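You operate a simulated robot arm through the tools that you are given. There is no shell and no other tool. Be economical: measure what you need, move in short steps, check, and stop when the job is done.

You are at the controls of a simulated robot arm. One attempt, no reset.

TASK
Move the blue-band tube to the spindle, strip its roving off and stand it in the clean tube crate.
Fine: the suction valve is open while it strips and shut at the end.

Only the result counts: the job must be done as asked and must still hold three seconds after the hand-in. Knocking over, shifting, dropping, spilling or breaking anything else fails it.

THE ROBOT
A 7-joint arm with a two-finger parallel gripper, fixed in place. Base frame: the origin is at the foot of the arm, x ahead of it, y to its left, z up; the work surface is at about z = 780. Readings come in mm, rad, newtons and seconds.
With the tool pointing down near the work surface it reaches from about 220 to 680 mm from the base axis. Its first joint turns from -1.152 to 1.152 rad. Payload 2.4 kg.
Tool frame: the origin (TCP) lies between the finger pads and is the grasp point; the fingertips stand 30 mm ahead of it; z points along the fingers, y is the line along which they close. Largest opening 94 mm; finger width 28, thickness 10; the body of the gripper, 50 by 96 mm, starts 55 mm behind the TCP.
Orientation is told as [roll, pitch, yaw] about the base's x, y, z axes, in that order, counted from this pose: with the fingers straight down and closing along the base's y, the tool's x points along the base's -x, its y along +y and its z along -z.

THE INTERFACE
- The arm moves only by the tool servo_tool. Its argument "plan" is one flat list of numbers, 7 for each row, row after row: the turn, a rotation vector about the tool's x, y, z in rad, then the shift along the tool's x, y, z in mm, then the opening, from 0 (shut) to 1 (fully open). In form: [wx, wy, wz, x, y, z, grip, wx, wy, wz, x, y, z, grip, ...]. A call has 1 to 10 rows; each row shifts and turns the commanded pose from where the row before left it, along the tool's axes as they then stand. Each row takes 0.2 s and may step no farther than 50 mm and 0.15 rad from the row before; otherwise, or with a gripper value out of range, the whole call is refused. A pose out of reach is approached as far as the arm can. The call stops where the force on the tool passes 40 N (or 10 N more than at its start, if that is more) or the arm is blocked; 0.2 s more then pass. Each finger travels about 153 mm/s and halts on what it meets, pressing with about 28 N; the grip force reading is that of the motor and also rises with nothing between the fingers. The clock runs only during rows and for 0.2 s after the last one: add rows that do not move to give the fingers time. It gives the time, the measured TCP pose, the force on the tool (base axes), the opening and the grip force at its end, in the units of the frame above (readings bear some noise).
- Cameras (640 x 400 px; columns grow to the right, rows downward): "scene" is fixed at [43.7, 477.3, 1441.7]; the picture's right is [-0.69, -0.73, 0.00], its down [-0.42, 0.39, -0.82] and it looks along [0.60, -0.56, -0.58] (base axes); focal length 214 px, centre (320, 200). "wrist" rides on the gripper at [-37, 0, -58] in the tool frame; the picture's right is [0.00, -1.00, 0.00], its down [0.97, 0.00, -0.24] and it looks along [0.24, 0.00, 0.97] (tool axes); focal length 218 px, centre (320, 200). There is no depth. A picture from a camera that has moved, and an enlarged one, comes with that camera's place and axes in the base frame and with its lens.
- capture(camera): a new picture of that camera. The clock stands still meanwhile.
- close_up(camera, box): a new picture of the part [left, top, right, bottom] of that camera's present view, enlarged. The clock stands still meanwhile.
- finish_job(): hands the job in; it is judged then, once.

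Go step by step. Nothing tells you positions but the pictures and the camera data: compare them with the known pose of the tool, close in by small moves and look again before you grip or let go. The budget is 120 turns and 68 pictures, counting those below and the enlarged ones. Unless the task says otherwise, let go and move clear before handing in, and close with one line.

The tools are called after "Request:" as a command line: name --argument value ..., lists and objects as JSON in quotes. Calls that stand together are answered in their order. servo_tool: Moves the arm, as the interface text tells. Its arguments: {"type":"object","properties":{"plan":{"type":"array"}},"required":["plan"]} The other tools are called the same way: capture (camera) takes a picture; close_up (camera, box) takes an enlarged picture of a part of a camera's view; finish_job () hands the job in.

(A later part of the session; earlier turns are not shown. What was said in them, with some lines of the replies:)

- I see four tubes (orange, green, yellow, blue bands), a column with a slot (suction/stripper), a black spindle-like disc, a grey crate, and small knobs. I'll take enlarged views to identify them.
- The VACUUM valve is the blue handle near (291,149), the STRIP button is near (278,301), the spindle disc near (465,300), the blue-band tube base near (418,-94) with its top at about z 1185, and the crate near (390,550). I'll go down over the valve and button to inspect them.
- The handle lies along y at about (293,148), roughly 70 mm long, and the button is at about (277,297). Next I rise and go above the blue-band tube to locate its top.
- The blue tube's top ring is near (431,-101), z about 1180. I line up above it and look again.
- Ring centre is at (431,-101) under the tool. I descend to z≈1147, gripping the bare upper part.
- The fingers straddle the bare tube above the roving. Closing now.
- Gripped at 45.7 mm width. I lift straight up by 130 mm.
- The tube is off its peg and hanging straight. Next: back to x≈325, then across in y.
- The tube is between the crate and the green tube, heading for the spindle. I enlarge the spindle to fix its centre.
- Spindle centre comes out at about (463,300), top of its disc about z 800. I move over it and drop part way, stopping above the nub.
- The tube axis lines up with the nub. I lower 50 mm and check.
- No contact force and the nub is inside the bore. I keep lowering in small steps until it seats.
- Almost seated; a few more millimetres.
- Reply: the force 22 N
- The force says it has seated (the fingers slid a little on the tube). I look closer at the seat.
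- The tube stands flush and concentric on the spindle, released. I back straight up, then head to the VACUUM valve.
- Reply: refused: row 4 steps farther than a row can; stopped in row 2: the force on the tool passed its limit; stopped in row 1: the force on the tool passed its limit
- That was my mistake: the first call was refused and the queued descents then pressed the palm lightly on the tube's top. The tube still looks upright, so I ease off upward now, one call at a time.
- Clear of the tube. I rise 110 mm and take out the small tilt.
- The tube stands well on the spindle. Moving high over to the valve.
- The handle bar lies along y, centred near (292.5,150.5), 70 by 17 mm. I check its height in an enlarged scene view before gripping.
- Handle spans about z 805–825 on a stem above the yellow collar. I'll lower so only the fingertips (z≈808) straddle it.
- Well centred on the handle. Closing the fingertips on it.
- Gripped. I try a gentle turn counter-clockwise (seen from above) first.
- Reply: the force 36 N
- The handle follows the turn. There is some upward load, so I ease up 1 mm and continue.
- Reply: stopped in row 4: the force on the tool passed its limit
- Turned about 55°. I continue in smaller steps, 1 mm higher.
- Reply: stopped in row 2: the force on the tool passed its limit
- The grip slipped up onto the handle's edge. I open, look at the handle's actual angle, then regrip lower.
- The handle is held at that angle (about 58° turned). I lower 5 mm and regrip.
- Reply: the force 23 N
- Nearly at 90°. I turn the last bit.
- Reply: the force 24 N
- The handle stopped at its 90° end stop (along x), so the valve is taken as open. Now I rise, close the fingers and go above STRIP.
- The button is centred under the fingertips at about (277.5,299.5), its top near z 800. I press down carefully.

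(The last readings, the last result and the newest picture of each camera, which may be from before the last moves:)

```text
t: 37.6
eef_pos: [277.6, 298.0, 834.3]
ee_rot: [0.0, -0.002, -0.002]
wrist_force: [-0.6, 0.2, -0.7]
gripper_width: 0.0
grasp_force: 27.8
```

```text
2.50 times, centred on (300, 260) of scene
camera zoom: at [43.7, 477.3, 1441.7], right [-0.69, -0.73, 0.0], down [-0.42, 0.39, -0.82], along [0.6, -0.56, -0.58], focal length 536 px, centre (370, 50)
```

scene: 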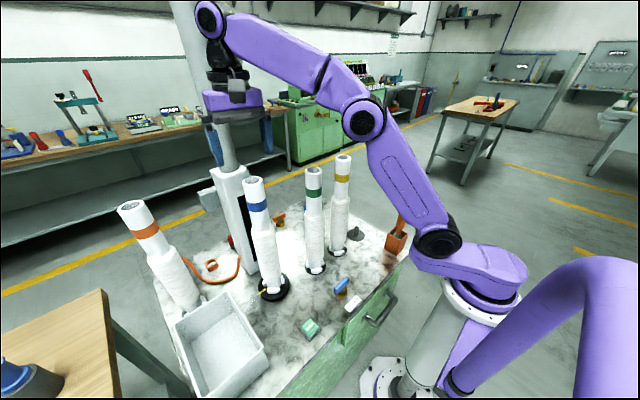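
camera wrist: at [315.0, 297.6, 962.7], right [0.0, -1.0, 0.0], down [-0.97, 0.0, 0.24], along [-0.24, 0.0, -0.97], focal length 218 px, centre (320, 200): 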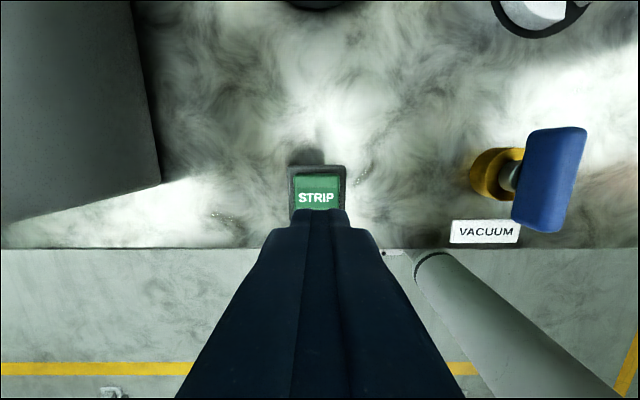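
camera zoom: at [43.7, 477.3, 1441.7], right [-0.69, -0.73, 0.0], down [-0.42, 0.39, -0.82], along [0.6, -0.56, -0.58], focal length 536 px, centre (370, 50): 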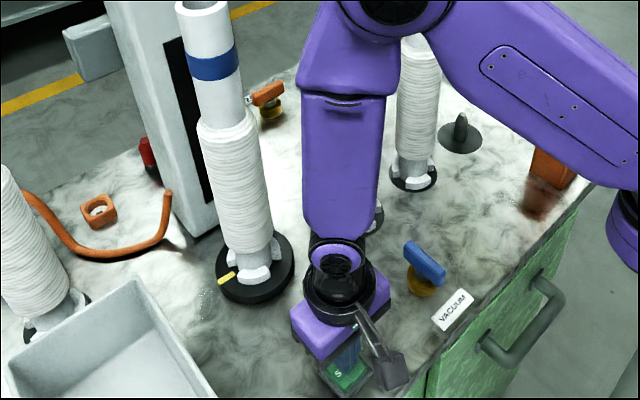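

Tip is at about z 804, no contact yet. I continue in 3 mm steps.

Request:
servo_tool --plan '[0, 0, 0, 0, 0, 3, 0, 0, 0, 0, 0, 0, 3, 0, 0, 0, 0, 0, 0, 3, 0, 0, 0, 0, 0, 0, 2, 0]'

Request:
close_up --camera "scene" --box '[220, 180, 380, 340]'

```text
t: 38.6
eef_pos: [277.2, 297.8, 825.7]
ee_rot: [-0.001, -0.002, 0.0]
wrist_force: [-3.9, -3.5, 29.5]
gripper_width: 0.0
grasp_force: 28.8
```

```text
2.50 times, centred on (300, 260) of scene
camera zoom: at [43.4, 476.9, 1441.8], right [-0.69, -0.73, 0.0], down [-0.42, 0.39, -0.82], along [0.6, -0.56, -0.58], focal length 536 px, centre (370, 50)
```

zoom: 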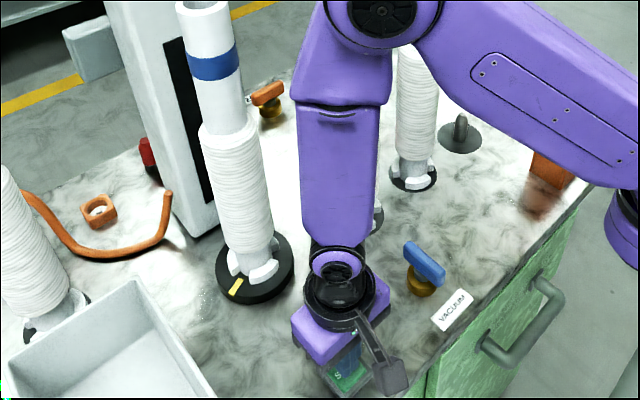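

The spindle mark has turned: the strip cycle started with the valve open. I lift off the button, wait and watch.

Request:
servo_tool --plan '[0, 0, 0, 0, 0, -10, 0, 0, 0, 0, 0, 0, -20, 0, 0, 0, 0, 0, 0, -20, 0, 0, 0, 0, 0, 0, 0, 0, 0, 0, 0, 0, 0, 0, 0, 0, 0, 0, 0, 0, 0, 0]'

Request:
close_up --camera "scene" --box '[220, 170, 380, 310]'

```text
t: 40.0
eef_pos: [277.2, 298.5, 872.7]
ee_rot: [0.001, -0.002, 0.0]
wrist_force: [0.3, -0.9, 0.1]
gripper_width: 0.3
grasp_force: 27.7
```

```text
2.86 times, centred on (300, 240) of scene
camera zoom: at [43.7, 477.3, 1441.7], right [-0.69, -0.73, 0.0], down [-0.42, 0.39, -0.82], along [0.6, -0.56, -0.58], focal length 613 px, centre (377, 86)
```

zoom: 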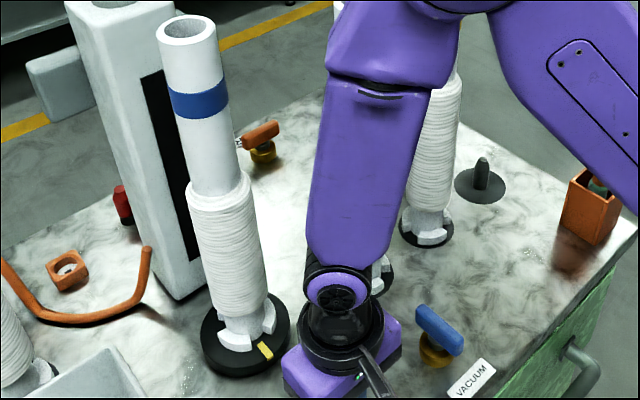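

The roving is getting shorter and the spindle keeps turning. I wait.

Request:
servo_tool --plan '[0, 0, 0, 0, 0, 0, 0, 0, 0, 0, 0, 0, 0, 0, 0, 0, 0, 0, 0, 0, 0, 0, 0, 0, 0, 0, 0, 0, 0, 0, 0, 0, 0, 0, 0, 0, 0, 0, 0, 0, 0, 0, 0, 0, 0, 0, 0, 0, 0, 0, 0, 0, 0, 0, 0, 0, 0, 0, 0, 0, 0, 0, 0, 0, 0, 0, 0, 0, 0, 0]'

Request:
servo_tool --plan '[0, 0, 0, 0, 0, 0, 0, 0, 0, 0, 0, 0, 0, 0, 0, 0, 0, 0, 0, 0, 0, 0, 0, 0, 0, 0, 0, 0, 0, 0, 0, 0, 0, 0, 0, 0, 0, 0, 0, 0, 0, 0, 0, 0, 0, 0, 0, 0, 0, 0, 0, 0, 0, 0, 0, 0, 0, 0, 0, 0, 0, 0, 0, 0, 0, 0, 0, 0, 0, 0]'

Request:
close_up --camera "scene" --box '[220, 170, 380, 310]'

```text
t: 42.2
eef_pos: [277.7, 299.6, 874.0]
ee_rot: [0.0, -0.002, -0.001]
wrist_force: [-0.4, 0.2, -0.2]
gripper_width: 0.0
grasp_force: 28.2
```

```text
t: 44.4
eef_pos: [278.1, 298.1, 873.9]
ee_rot: [0.0, -0.002, 0.0]
wrist_force: [0.0, 0.3, -0.6]
gripper_width: 0.0
grasp_force: 28.0
```

```text
2.86 times, centred on (300, 240) of scene
camera zoom: at [43.7, 477.3, 1441.7], right [-0.69, -0.73, 0.0], down [-0.42, 0.39, -0.82], along [0.6, -0.56, -0.58], focal length 613 px, centre (377, 86)
```

zoom: 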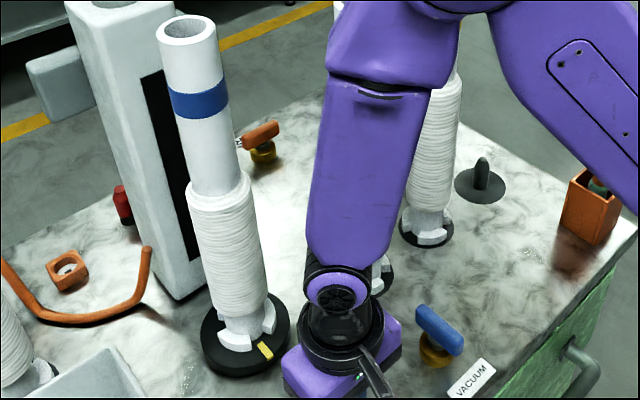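

It only runs while the button is held. I press again and hold.

Request:
servo_tool --plan '[0, 0, 0, 0, 0, 20, 0, 0, 0, 0, 0, 0, 15, 0, 0, 0, 0, 0, 0, 5, 0, 0, 0, 0, 0, 0, 3, 0, 0, 0, 0, 0, 0, 3, 0, 0, 0, 0, 0, 0, 1, 0, 0, 0, 0, 0, 0, 1, 0, 0, 0, 0, 0, 0, 0, 0, 0, 0, 0, 0, 0, 0, 0, 0, 0, 0, 0, 0, 0, 0]'

Request:
close_up --camera "scene" --box '[220, 170, 380, 310]'

```text
t: 46.6
eef_pos: [278.5, 299.1, 824.9]
ee_rot: [0.001, -0.002, -0.001]
wrist_force: [-0.9, -0.7, 2.9]
gripper_width: 0.0
grasp_force: 28.2
```

```text
2.86 times, centred on (300, 240) of scene
camera zoom: at [43.7, 477.3, 1441.7], right [-0.69, -0.73, 0.0], down [-0.42, 0.39, -0.82], along [0.6, -0.56, -0.58], focal length 613 px, centre (377, 86)
```

zoom: 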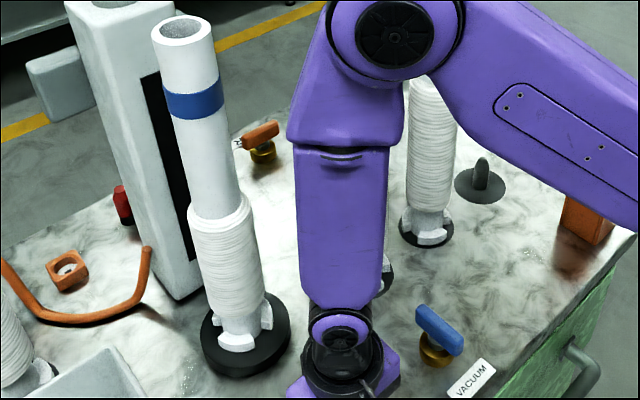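

The roving shrinks while held. I keep holding.

Request:
servo_tool --plan '[0, 0, 0, 0, 0, 0, 0, 0, 0, 0, 0, 0, 0, 0, 0, 0, 0, 0, 0, 0, 0, 0, 0, 0, 0, 0, 0, 0, 0, 0, 0, 0, 0, 0, 0, 0, 0, 0, 0, 0, 0, 0, 0, 0, 0, 0, 0, 0, 0, 0, 0, 0, 0, 0, 0, 0, 0, 0, 0, 0, 0, 0, 0, 0, 0, 0, 0, 0, 0, 0]'

Request:
close_up --camera "scene" --box '[220, 170, 380, 310]'

```text
t: 48.8
eef_pos: [277.9, 297.4, 825.5]
ee_rot: [-0.001, -0.002, -0.001]
wrist_force: [-0.2, 0.9, 2.4]
gripper_width: 0.0
grasp_force: 28.6
```

```text
2.86 times, centred on (300, 240) of scene
camera zoom: at [43.7, 477.3, 1441.7], right [-0.69, -0.73, 0.0], down [-0.42, 0.39, -0.82], along [0.6, -0.56, -0.58], focal length 613 px, centre (377, 86)
```

zoom: 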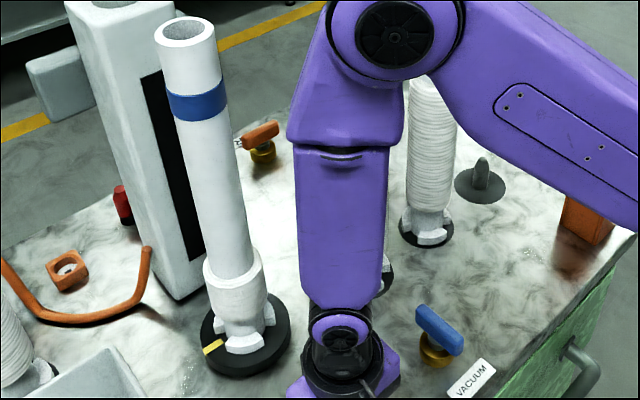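

Almost stripped; holding another couple of seconds.

Request:
servo_tool --plan '[0, 0, 0, 0, 0, 0, 0, 0, 0, 0, 0, 0, 0, 0, 0, 0, 0, 0, 0, 0, 0, 0, 0, 0, 0, 0, 0, 0, 0, 0, 0, 0, 0, 0, 0, 0, 0, 0, 0, 0, 0, 0, 0, 0, 0, 0, 0, 0, 0, 0, 0, 0, 0, 0, 0, 0, 0, 0, 0, 0, 0, 0, 0, 0, 0, 0, 0, 0, 0, 0]'

Request:
close_up --camera "scene" --box '[220, 170, 380, 310]'

```text
t: 51.0
eef_pos: [277.2, 299.0, 825.8]
ee_rot: [0.0, -0.001, 0.0]
wrist_force: [0.6, 0.4, 2.2]
gripper_width: 0.0
grasp_force: 27.8
```

```text
2.86 times, centred on (300, 240) of scene
camera zoom: at [43.7, 477.3, 1441.7], right [-0.69, -0.73, 0.0], down [-0.42, 0.39, -0.82], along [0.6, -0.56, -0.58], focal length 613 px, centre (377, 86)
```

zoom: 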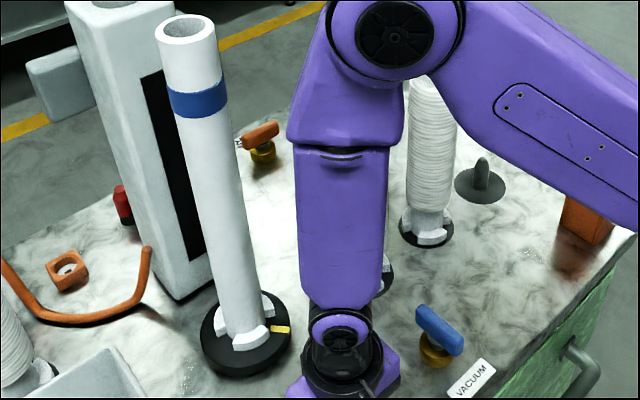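

The tube is bare. I lift off the button (spindle stops) and return over the valve.

Request:
servo_tool --plan '[0, 0, 0, 0, 0, -35, 0, 0, 0, 0, 0, 0, -40, 0, 0, 0, 0, -4, -40, 0, 0.3, 0, 0, 0, -5, -40, 0, 0.6, 0, 0, 0, -5, -40, 0, 0.8, 0, 0, 0, 0, -28, 0, 0.8, 0, 0, 0, 0, 0, 0, 0.8]'

Request:
capture --camera "wrist"

```text
t: 52.6
eef_pos: [292.5, 149.3, 901.4]
ee_rot: [0.0, 0.0, 0.0]
wrist_force: [0.3, -0.2, 0.6]
gripper_width: 75.2
grasp_force: 0.1
```

```text
18 pictures are left
camera wrist: at [330.5, 150.2, 957.2], right [0.0, -1.0, 0.0], down [-0.97, 0.0, 0.24], along [-0.24, 0.0, -0.97], focal length 218 px, centre (320, 200)
```

wrist: 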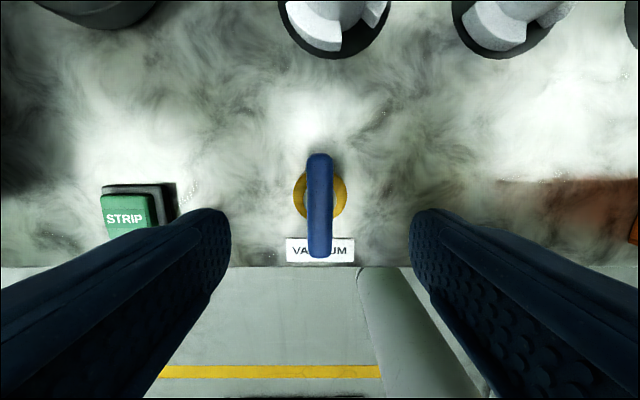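

The handle lies along x and centred. I lower and grip it.

Request:
servo_tool --plan '[0, 0, 0, 0, 0.5, 30, 0.8, 0, 0, 0, 0, 0, 20, 0.8, 0, 0, 0, 0, 0, 12, 0.8, 0, 0, 0, 0, 0, 4, 0.8, 0, 0, 0, 0, 0, 0, 0.4, 0, 0, 0, 0, 0, 0, 0.15, 0, 0, 0, 0, 0, 0, 0.1, 0, 0, 0, 0, 0, 0, 0.1]'

```text
t: 54.4
eef_pos: [291.2, 149.9, 834.2]
ee_rot: [-0.002, 0.002, -0.005]
wrist_force: [4.4, -19.8, -12.7]
gripper_width: 20.3
grasp_force: 44.8
```

Request:
servo_tool --plan '[0, 0, 0.08, 0, -1, 0, 0.1, 0, 0, 0.1, 0, 0, 0, 0.1, 0, 0, 0.1, 0, 0, 0, 0.1, 0, 0, 0.1, 0, 0, 0, 0.1, 0, 0, 0.1, 0, 0, 0, 0.1]'

```text
t: 55.6
eef_pos: [291.5, 150.9, 834.2]
ee_rot: [-0.002, 0.0, -0.482]
wrist_force: [-2.4, -5.9, -9.2]
gripper_width: 20.5
grasp_force: 45.0
```

Request:
servo_tool --plan '[0, 0, 0.1, 0, 0, 0, 0.1, 0, 0, 0.1, 0, 0, 0, 0.1, 0, 0, 0.1, 0, 0, 0, 0.1, 0, 0, 0.1, 0, 0, 0, 0.1, 0, 0, 0.1, 0, 0, 0, 0.1, 0, 0, 0.1, 0, 0, 0, 0.1]'

```text
t: 57.0
eef_pos: [291.6, 151.5, 835.0]
ee_rot: [0.002, 0.001, -1.081]
wrist_force: [-8.1, 7.7, -13.9]
gripper_width: 20.5
grasp_force: 44.7
```

Request:
servo_tool --plan '[0, 0, 0.1, 0, 0, 0, 0.1, 0, 0, 0.1, 0, 0, 0, 0.1, 0, 0, 0.1, 0, 0, 0, 0.1, 0, 0, 0.1, 0, 0, 0, 0.1, 0, 0, 0.1, 0, 0, 0, 0.1, 0, 0, 0.04, 0, 0, 0, 0.1]'

```text
t: 58.4
eef_pos: [291.9, 150.9, 834.9]
ee_rot: [0.002, 0.001, -1.619]
wrist_force: [-3.5, 5.5, -3.5]
gripper_width: 21.3
grasp_force: 45.3
```

The jaw width rose again to 21.3 mm, the same sign of an end stop. I release and check the handle.

Request:
servo_tool --plan '[0, 0, 0, 0, 0, 0, 0.3, 0, 0, 0, 0, 0, 0, 0.7, 0, 0, 0, 0, 0, -30, 0.8, 0, 0, 0, 0, 0, -40, 1]'

Request:
capture --camera "wrist"

```text
t: 59.4
eef_pos: [290.8, 151.0, 903.1]
ee_rot: [0.001, 0.0, -1.621]
wrist_force: [-0.1, 0.3, 0.5]
gripper_width: 93.8
grasp_force: 0.1
```

```text
17 pictures are left
camera wrist: at [290.5, 113.1, 961.0], right [-1.0, 0.05, 0.0], down [0.05, 0.97, 0.24], along [0.01, 0.24, -0.97], focal length 218 px, centre (320, 200)
```

wrist: 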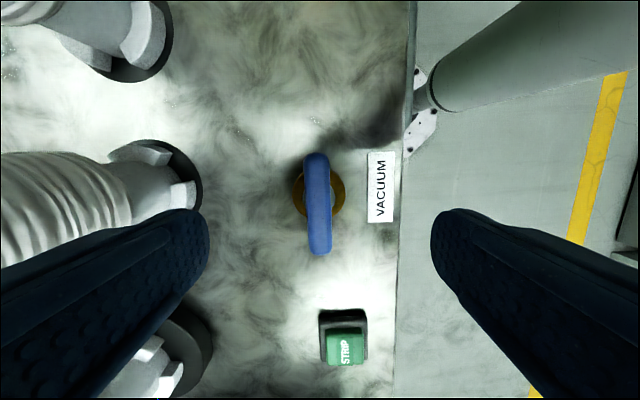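

The valve is back at its shut stop. I rise to z≈1290 and turn the tool back.

Request:
servo_tool --plan '[0, 0, -0.15, 0, 0, -39, 1, 0, 0, -0.15, 0, 0, -39, 1, 0, 0, -0.15, 0, 0, -39, 1, 0, 0, -0.15, 0, 0, -39, 1, 0, 0, -0.15, 0, 0, -39, 1, 0, 0, -0.15, 0, 0, -39, 1, 0, 0, -0.15, 0, 0, -39, 1, 0, 0, -0.15, 0, 0, -39, 1, 0, 0, -0.15, 0, 0, -39, 1, 0, 0, -0.15, 0, 0, -39, 1]'

```text
t: 61.6
eef_pos: [291.1, 150.2, 1295.1]
ee_rot: [0.0, -0.001, -0.117]
wrist_force: [0.3, 0.1, 0.8]
gripper_width: 94.0
grasp_force: 0.0
```

Request:
servo_tool --plan '[0, 0, -0.117, 0, 0, 0, 1, 0, 0, 0, -34.2, 30.2, 0, 1, 0, 0, 0, -34.2, 30.2, 0, 1, 0, 0, 0, -34.2, 30.2, 0, 1, 0, 0, 0, -34.2, 30.2, 0, 1, 0, 0, 0, -34.2, 30.2, 0, 1, 0, 0, 0, 0, 0, 0, 1]'

Request:
capture --camera "wrist"

```text
t: 63.2
eef_pos: [453.2, 293.4, 1293.1]
ee_rot: [0.001, -0.001, -0.003]
wrist_force: [-0.7, 0.2, -0.3]
gripper_width: 93.9
grasp_force: 0.0
out of reach, approached as far as the arm can: row 6
```

```text
16 pictures are left
camera wrist: at [492.1, 293.5, 1350.7], right [0.0, -1.0, 0.0], down [-0.97, 0.0, 0.24], along [-0.24, 0.0, -0.97], focal length 218 px, centre (320, 200)
```

wrist: 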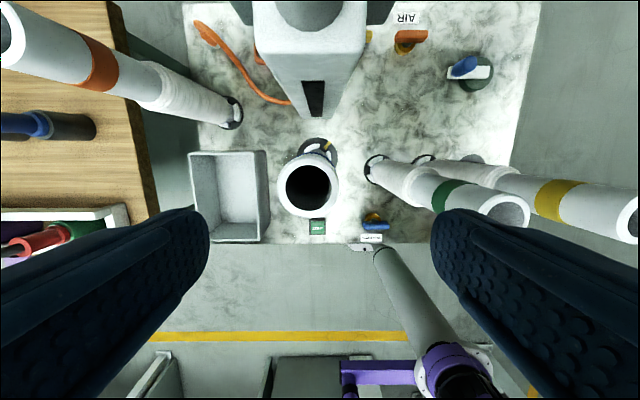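

The reach is limited at this height: the arm stopped short, so carrying the tube upright over the crate rim with a downward tool won't work. I'll instead grip the now bare tube from the side with the tool horizontal. First I back off to a clear spot and yaw by 0.3 rad.

Request:
servo_tool --plan '[0, 0, 0, 30, -9, 0, 1, 0, 0, 0, 30, -9, 0, 1, 0, 0, 0, 30, -9, 0, 1, 0, 0, -0.15, 0, 0, 0, 1, 0, 0, -0.15, 0, 0, 0, 1]'

```text
t: 64.4
eef_pos: [363.1, 265.6, 1295.1]
ee_rot: [0.001, 0.001, 0.297]
wrist_force: [0.7, 0.1, 0.2]
gripper_width: 94.1
grasp_force: 0.2
```

Now I tilt the fingers outward, first half way.

Request:
servo_tool --plan '[0, -0.13, 0, 0, 0, 0, 1, 0, -0.13, 0, 0, 0, 0, 1, 0, -0.13, 0, 0, 0, 0, 1, 0, -0.13, 0, 0, 0, 0, 1, 0, -0.13, 0, 0, 0, 0, 1, 0, -0.13, 0, 0, 0, 0, 1]'

```text
t: 65.8
eef_pos: [363.7, 266.7, 1295.0]
ee_rot: [0.0, -0.785, 0.297]
wrist_force: [-0.2, 0.5, 0.0]
gripper_width: 93.9
grasp_force: 0.0
```

Request:
servo_tool --plan '[0, -0.13, 0, 0, 0, 0, 1, 0, -0.13, 0, 0, 0, 0, 1, 0, -0.13, 0, 0, 0, 0, 1, 0, -0.13, 0, 0, 0, 0, 1, 0, -0.13, 0, 0, 0, 0, 1, 0, -0.135, 0, 0, 0, 0, 1]'

Request:
capture --camera "wrist"

Request:
capture --camera "scene"

```text
t: 67.2
eef_pos: [364.3, 266.9, 1294.0]
ee_rot: [-0.265, -1.568, 0.562]
wrist_force: [0.6, 0.6, -0.3]
gripper_width: 93.7
grasp_force: 0.0
```

```text
15 pictures are left
camera wrist: at [309.6, 249.8, 1330.4], right [0.29, -0.96, 0.0], down [-0.23, -0.07, -0.97], along [0.93, 0.28, -0.24], focal length 218 px, centre (320, 200)
```

wrist: 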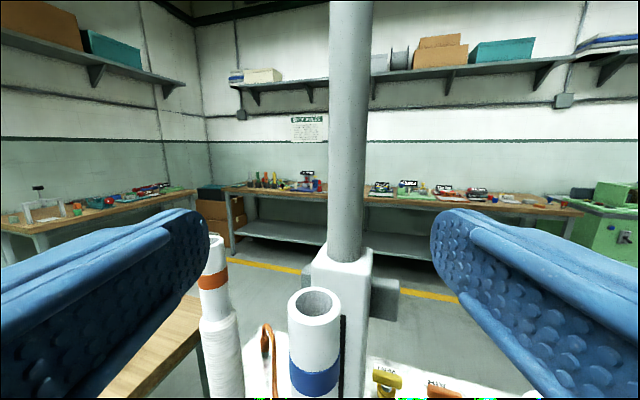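

```text
14 pictures are left
```

scene: 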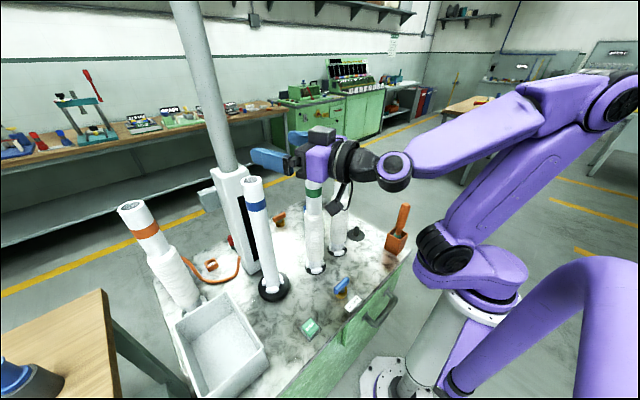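

Horizontal tool works, and the bare tube is straight ahead about 102 mm away, 4 mm to the left. I descend to z≈1040 at this stand-off.

Request:
servo_tool --plan '[0, 0, 0, 42, 4, 0, 1, 0, 0, 0, 42, 0, 0, 1, 0, 0, 0, 42, 0, 0, 1, 0, 0, 0, 42, 0, 0, 1, 0, 0, 0, 42, 0, 0, 1, 0, 0, 0, 42, 0, 0, 1, 0, 0, 0, 0, 0, 0, 1]'

Request:
capture --camera "wrist"

```text
t: 68.0
eef_pos: [416.8, 212.5, 1195.5]
ee_rot: [-3.01, -1.533, 3.071]
wrist_force: [-0.2, 0.1, 8.7]
gripper_width: 94.1
grasp_force: 0.2
stopped in row 3: the force on the tool passed its limit (the readings are from after the stop); the commanded pose is now the measured one
```

```text
13 pictures are left
camera wrist: at [358.3, 208.8, 1229.0], right [0.06, -1.0, 0.01], down [-0.2, -0.02, -0.98], along [0.98, 0.06, -0.2], focal length 218 px, centre (320, 200)
```

wrist: 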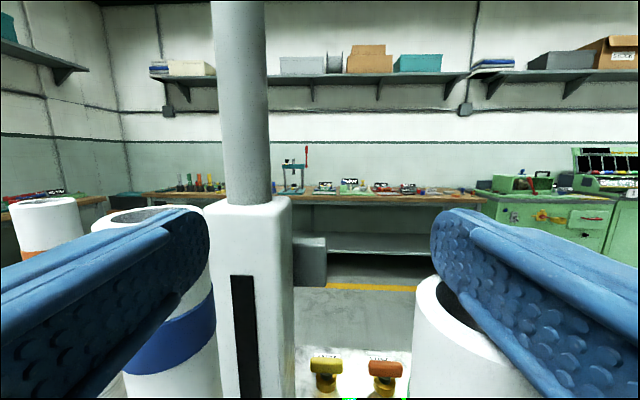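

The arm swung sideways unexpectedly and touched something. I look before moving again.

Request:
capture --camera "scene"

```text
12 pictures are left
```

scene: 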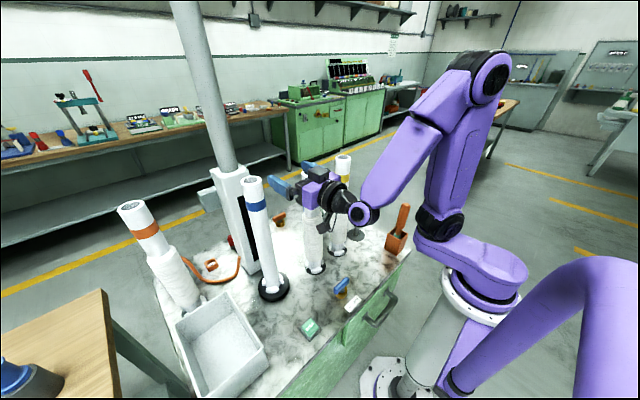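

The arm reconfigured its elbow on the way and now rests lightly on the green tube's top. I go straight up off it.

Request:
servo_tool --plan '[0, 0, 0, -5, 0, 0, 1, 0, 0, 0, -10, 0, 0, 1, 0, 0, 0, -20, 0, 0, 1, 0, 0, 0, -25, 0, 0, 1]'

Request:
capture --camera "wrist"

```text
t: 69.0
eef_pos: [414.4, 212.6, 1254.4]
ee_rot: [-2.955, -1.536, 3.018]
wrist_force: [-0.7, -0.2, 0.3]
gripper_width: 93.9
grasp_force: 0.1
```

```text
11 pictures are left
camera wrist: at [356.0, 208.9, 1287.7], right [0.06, -1.0, 0.01], down [-0.21, -0.02, -0.98], along [0.98, 0.06, -0.21], focal length 218 px, centre (320, 200)
```

wrist: 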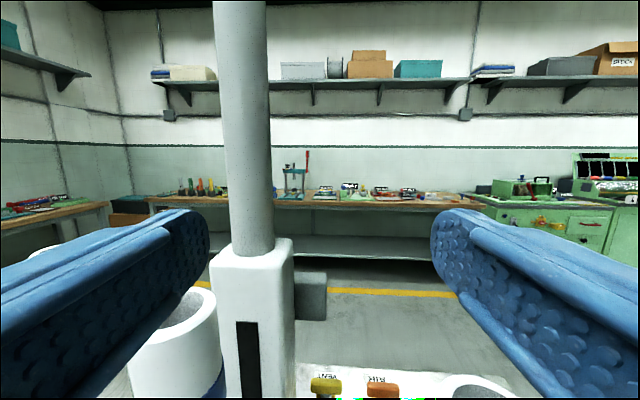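

Free, and the green tube still stands. I level the tool and shift back to the stand-off line in front of the blue-band tube in small steps.

Request:
servo_tool --plan '[0, 0.01, 0, 0, 10, -20, 1, 0, 0.01, 0, 0, 15, -20, 1, -0.06, 0.01, 0, 0, 15, -8, 1, -0.06, 0, 0, 0, 15, 0, 1, -0.06, 0, 0, 0, 5, 0, 1, -0.06, 0, 0, 0, 0, 0, 1]'

```text
t: 70.4
eef_pos: [359.9, 269.9, 1253.0]
ee_rot: [-2.029, -1.564, 2.334]
wrist_force: [0.4, -0.3, 0.3]
gripper_width: 94.0
grasp_force: 0.2
```

Pose recovered: horizontal, azimuth 0.305, at (360,270,1253). I descend in cautious small steps.

Request:
servo_tool --plan '[0, 0, 0, 15, 0, 0, 1, 0, 0, 0, 15, 0, 0, 1, 0, 0, 0, 15, 0, 0, 1]'

```text
t: 71.2
eef_pos: [362.6, 268.5, 1208.7]
ee_rot: [-2.024, -1.564, 2.328]
wrist_force: [0.1, 0.5, 0.4]
gripper_width: 94.0
grasp_force: 0.0
```

Request:
servo_tool --plan '[0, 0, 0, 20, 0, 0, 1, 0, 0, 0, 20, 0, 0, 1, 0, 0, 0, 20, 0, 0, 1]'

```text
t: 72.0
eef_pos: [361.3, 267.7, 1147.6]
ee_rot: [-2.113, -1.562, 2.418]
wrist_force: [1.0, -0.2, -0.5]
gripper_width: 94.3
grasp_force: 0.1
```

Request:
servo_tool --plan '[0, 0, 0, 20, 0, 0, 1, 0, 0, 0, 20, 0, 0, 1, 0, 0, 0, 20, 0, 0, 1, 0, 0, 0, 20, 0, 0, 1, 0, 0, 0, 20, 0, 0, 1]'

Request:
capture --camera "wrist"

```text
t: 73.2
eef_pos: [362.1, 268.0, 1048.9]
ee_rot: [-2.003, -1.563, 2.307]
wrist_force: [0.0, -0.6, -0.1]
gripper_width: 94.1
grasp_force: 0.0
```

```text
10 pictures are left
camera wrist: at [307.9, 251.1, 1083.4], right [0.3, -0.95, 0.01], down [-0.22, -0.08, -0.97], along [0.93, 0.29, -0.24], focal length 218 px, centre (320, 200)
```

wrist: 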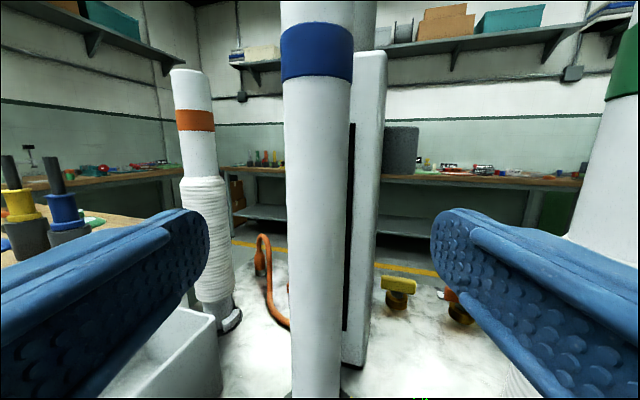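

The tube is centred between the fingers, about 105 mm ahead. I advance.

Request:
servo_tool --plan '[0, 0, 0, 0, 1, 21, 1, 0, 0, 0, 0, 0.5, 21, 1, 0, 0, 0, 0, 0, 21, 1, 0, 0, 0, 0, 0, 21, 1, 0, 0, 0, 0, 0, 20, 1]'

Request:
capture --camera "wrist"

```text
t: 74.4
eef_pos: [460.4, 300.2, 1047.5]
ee_rot: [-2.001, -1.561, 2.302]
wrist_force: [0.6, -0.4, 0.1]
gripper_width: 93.6
grasp_force: 0.0
```

```text
9 pictures are left
camera wrist: at [407.0, 283.7, 1083.4], right [0.3, -0.95, 0.01], down [-0.22, -0.08, -0.97], along [0.93, 0.29, -0.24], focal length 218 px, centre (320, 200)
```

wrist: 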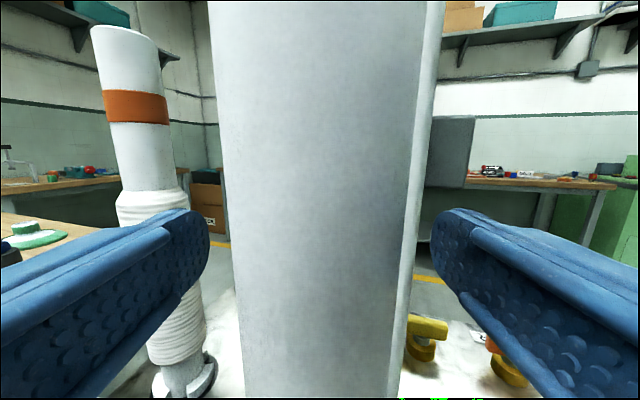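

Tube is between the pads. Closing.

Request:
servo_tool --plan '[0, 0, 0, 0, 0, 0, 0.5, 0, 0, 0, 0, 0, 0, 0.2, 0, 0, 0, 0, 0, 0, 0.1, 0, 0, 0, 0, 0, 0, 0]'

```text
t: 75.4
eef_pos: [461.7, 300.5, 1047.1]
ee_rot: [-2.053, -1.564, 2.354]
wrist_force: [-0.6, 0.1, 0.5]
gripper_width: 49.9
grasp_force: 27.9
```

Gripped. Lifting straight up in small steps.

Request:
servo_tool --plan '[0, 0, 0, -10, 0, 0, 0, 0, 0, 0, -15, 0, 0, 0, 0, 0, 0, -20, 0, 0, 0, 0, 0, 0, -20, 0, 0, 0, 0, 0, 0, -20, 0, 0, 0, 0, 0, 0, -25, 0, 0, 0, 0, 0, 0, -25, 0, 0, 0]'

Request:
capture --camera "scene"

```text
t: 77.0
eef_pos: [462.3, 301.9, 1182.9]
ee_rot: [-1.918, -1.563, 2.222]
wrist_force: [0.2, 0.5, -1.9]
gripper_width: 50.1
grasp_force: 28.5
```

```text
8 pictures are left
```

scene: 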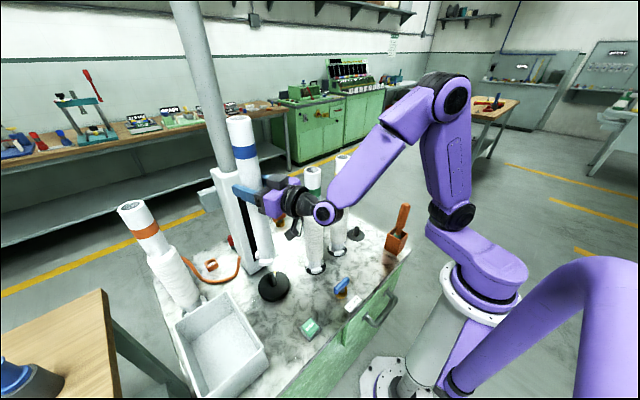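

The tube hangs upright, bottom at about z 938. I carry it toward the crate centre (385,495), half way first, yawing gently along.

Request:
servo_tool --plan '[-0.03, 0, 0, 0, 20.8, 1.5, 0, -0.03, 0, 0, 0, 20.8, 1.5, 0, -0.03, 0, 0, 0, 20.8, 1.5, 0, -0.03, 0, 0, 0, 20.8, 1.5, 0, -0.03, 0, 0, 0, 20.8, 1.5, 0]'

```text
t: 78.2
eef_pos: [430.3, 400.6, 1182.8]
ee_rot: [-1.894, -1.562, 2.344]
wrist_force: [0.1, -0.1, -2.0]
gripper_width: 49.9
grasp_force: 27.7
```

Request:
servo_tool --plan '[-0.03, 0, 0, 0, 20.8, 1.7, 0, -0.03, 0, 0, 0, 20.8, 1.7, 0, -0.03, 0, 0, 0, 20.8, 1.7, 0, -0.03, 0, 0, 0, 20.8, 1.7, 0, -0.03, 0, 0, 0, 20.8, 1.7, 0, 0, 0, 0, 0, 0, 0, 0]'

Request:
close_up --camera "scene" --box '[120, 120, 340, 400]'

```text
t: 79.6
eef_pos: [387.4, 495.8, 1182.0]
ee_rot: [-1.712, -1.562, 2.312]
wrist_force: [0.0, 0.0, -1.5]
gripper_width: 49.8
grasp_force: 27.9
```

```text
1.43 times, centred on (230, 260) of scene
camera zoom: at [43.7, 477.4, 1441.7], right [-0.69, -0.73, 0.0], down [-0.42, 0.39, -0.82], along [0.6, -0.56, -0.58], focal length 306 px, centre (449, 114)
```

zoom: 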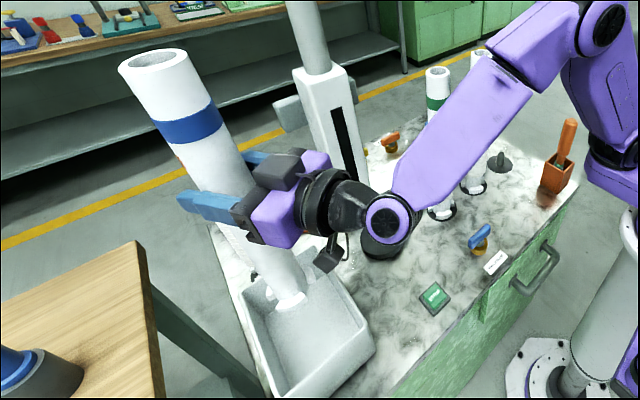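

The tube is above the crate; my estimates put the crate interior at about x 285–475, y 430–560. I shift 10 mm toward its centre and lower 115 mm.

Request:
servo_tool --plan '[0, 0, 0, 0, 5.6, -8, 0, 0, 0, 0, 20, 0, 0, 0, 0, 0, 0, 25, 0, 0, 0, 0, 0, 0, 25, 0, 0, 0, 0, 0, 0, 25, 0, 0, 0, 0, 0, 0, 20, 0, 0, 0, 0, 0, 0, 0, 0, 0, 0]'

Request:
close_up --camera "scene" --box '[140, 220, 300, 400]'

```text
t: 81.2
eef_pos: [378.7, 496.8, 1066.6]
ee_rot: [-1.761, -1.566, 2.364]
wrist_force: [-0.3, -0.5, -1.9]
gripper_width: 50.2
grasp_force: 28.6
```

```text
2.22 times, centred on (220, 310) of scene
camera zoom: at [43.7, 477.4, 1441.7], right [-0.69, -0.73, 0.0], down [-0.42, 0.39, -0.82], along [0.6, -0.56, -0.58], focal length 477 px, centre (542, -44)
```

zoom: 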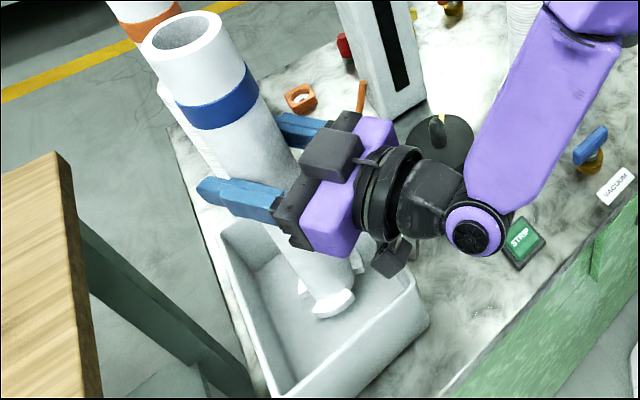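

The tube is inside the crate, near the middle. I lower the rest gently.

Request:
servo_tool --plan '[0, 0, 0, 8, 0, 0, 0, 0, 0, 0, 8, 0, 0, 0, 0, 0, 0, 6, 0, 0, 0, 0, 0, 0, 4, 0, 0, 0, 0, 0, 0, 3, 0, 0, 0, 0, 0, 0, 2, 0, 0, 0]'

```text
t: 82.6
eef_pos: [377.9, 495.5, 1035.5]
ee_rot: [-1.743, -1.562, 2.342]
wrist_force: [1.1, 1.2, -1.9]
gripper_width: 50.0
grasp_force: 28.0
```

Request:
servo_tool --plan '[0, 0, 0, 2, 0, 0, 0, 0, 0, 0, 2, 0, 0, 0, 0, 0, 0, 1, 0, 0, 0]'

```text
t: 83.4
eef_pos: [377.9, 494.7, 1033.3]
ee_rot: [-2.599, -1.561, -3.082]
wrist_force: [-0.2, -2.5, 13.7]
gripper_width: 49.9
grasp_force: 27.9
```

Contact with the crate floor (about 14 N). I ease off slightly, open, and look.

Request:
servo_tool --plan '[0, 0, 0, -1, 0, 0, 0, 0, 0, 0, 0, 0, 0, 0.6, 0, 0, 0, 0, 0, 0, 0.8, 0, 0, 0, 0, 0, 0, 1, 0, 0, 0, 0, 0, 0, 1, 0, 0, 0, 0, 0, 0, 1]'

Request:
capture --camera "wrist"

```text
t: 84.8
eef_pos: [378.7, 494.8, 1032.4]
ee_rot: [-1.714, -1.564, 2.315]
wrist_force: [-1.0, 0.6, -0.9]
gripper_width: 94.0
grasp_force: 0.2
```

```text
5 pictures are left
camera wrist: at [331.3, 462.7, 1067.0], right [0.57, -0.82, 0.01], down [-0.19, -0.14, -0.97], along [0.8, 0.55, -0.24], focal length 218 px, centre (320, 200)
```

wrist: 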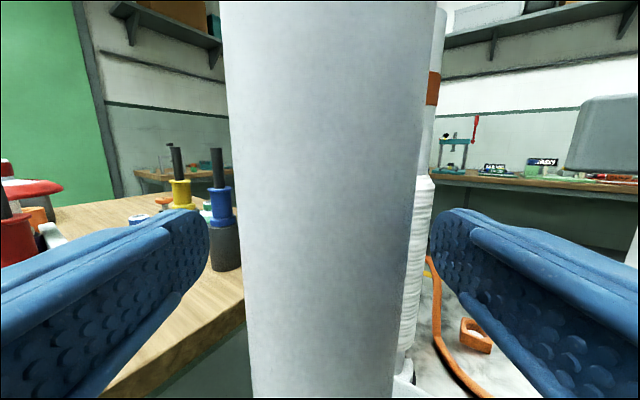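

The tube stands free and upright between the open fingers. I retreat straight back in small steps.

Request:
servo_tool --plan '[0, 0, 0, 0, 0, -10, 1, 0, 0, 0, 0, 0, -15, 1, 0, 0, 0, 0, 0, -20, 1, 0, 0, 0, 0, 0, -20, 1, 0, 0, 0, 0, 0, -20, 1, 0, 0, 0, 0, 0, -15, 1]'

Request:
capture --camera "scene"

```text
t: 86.2
eef_pos: [294.4, 437.3, 1031.4]
ee_rot: [-1.656, -1.563, 2.26]
wrist_force: [-0.7, 0.1, 0.0]
gripper_width: 94.1
grasp_force: 0.2
```

```text
4 pictures are left
```

scene: 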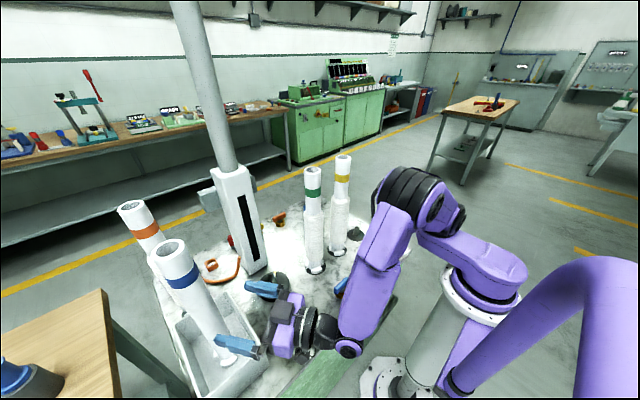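

The tube stands in the crate and the tool is clear. One last enlarged check of the tube, valve and neighbours.

Request:
close_up --camera "scene" --box '[110, 140, 400, 400]'

Request:
close_up --camera "scene" --box '[315, 255, 385, 310]'

```text
1.54 times, centred on (255, 270) of scene
camera zoom: at [43.7, 477.3, 1441.7], right [-0.69, -0.73, 0.0], down [-0.42, 0.39, -0.82], along [0.6, -0.56, -0.58], focal length 330 px, centre (420, 92)
```

zoom: 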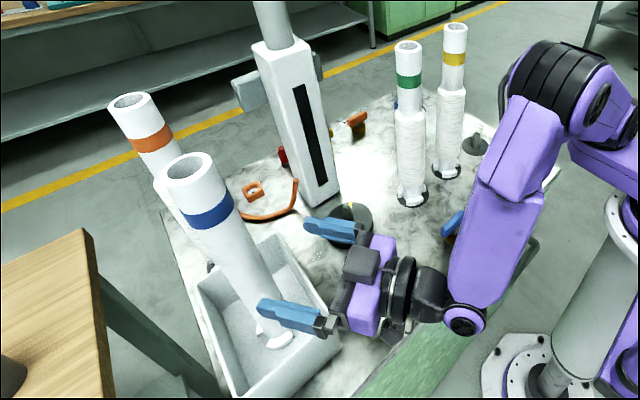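

```text
7.27 times, centred on (350, 282) of scene
camera zoom: at [43.7, 477.3, 1441.7], right [-0.69, -0.73, 0.0], down [-0.42, 0.39, -0.82], along [0.6, -0.56, -0.58], focal length 1560 px, centre (102, -400)
```

zoom: 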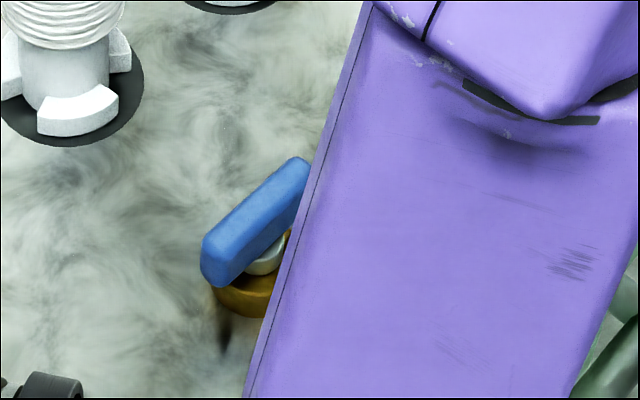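

The bare blue-band tube stands upright in the crate. The valve handle is back in its shut position, along y as at the start, and the other tubes are standing where they were. I'm handing in.

Request:
finish_job

```text
The job is handed in.
```

I stripped the blue-band tube on the spindle with the suction valve open, stood it upright in the crate and shut the valve. On the way the gripper pressed briefly on the blue-band tube's top, and later on the green-band tube's top; both stayed upright.
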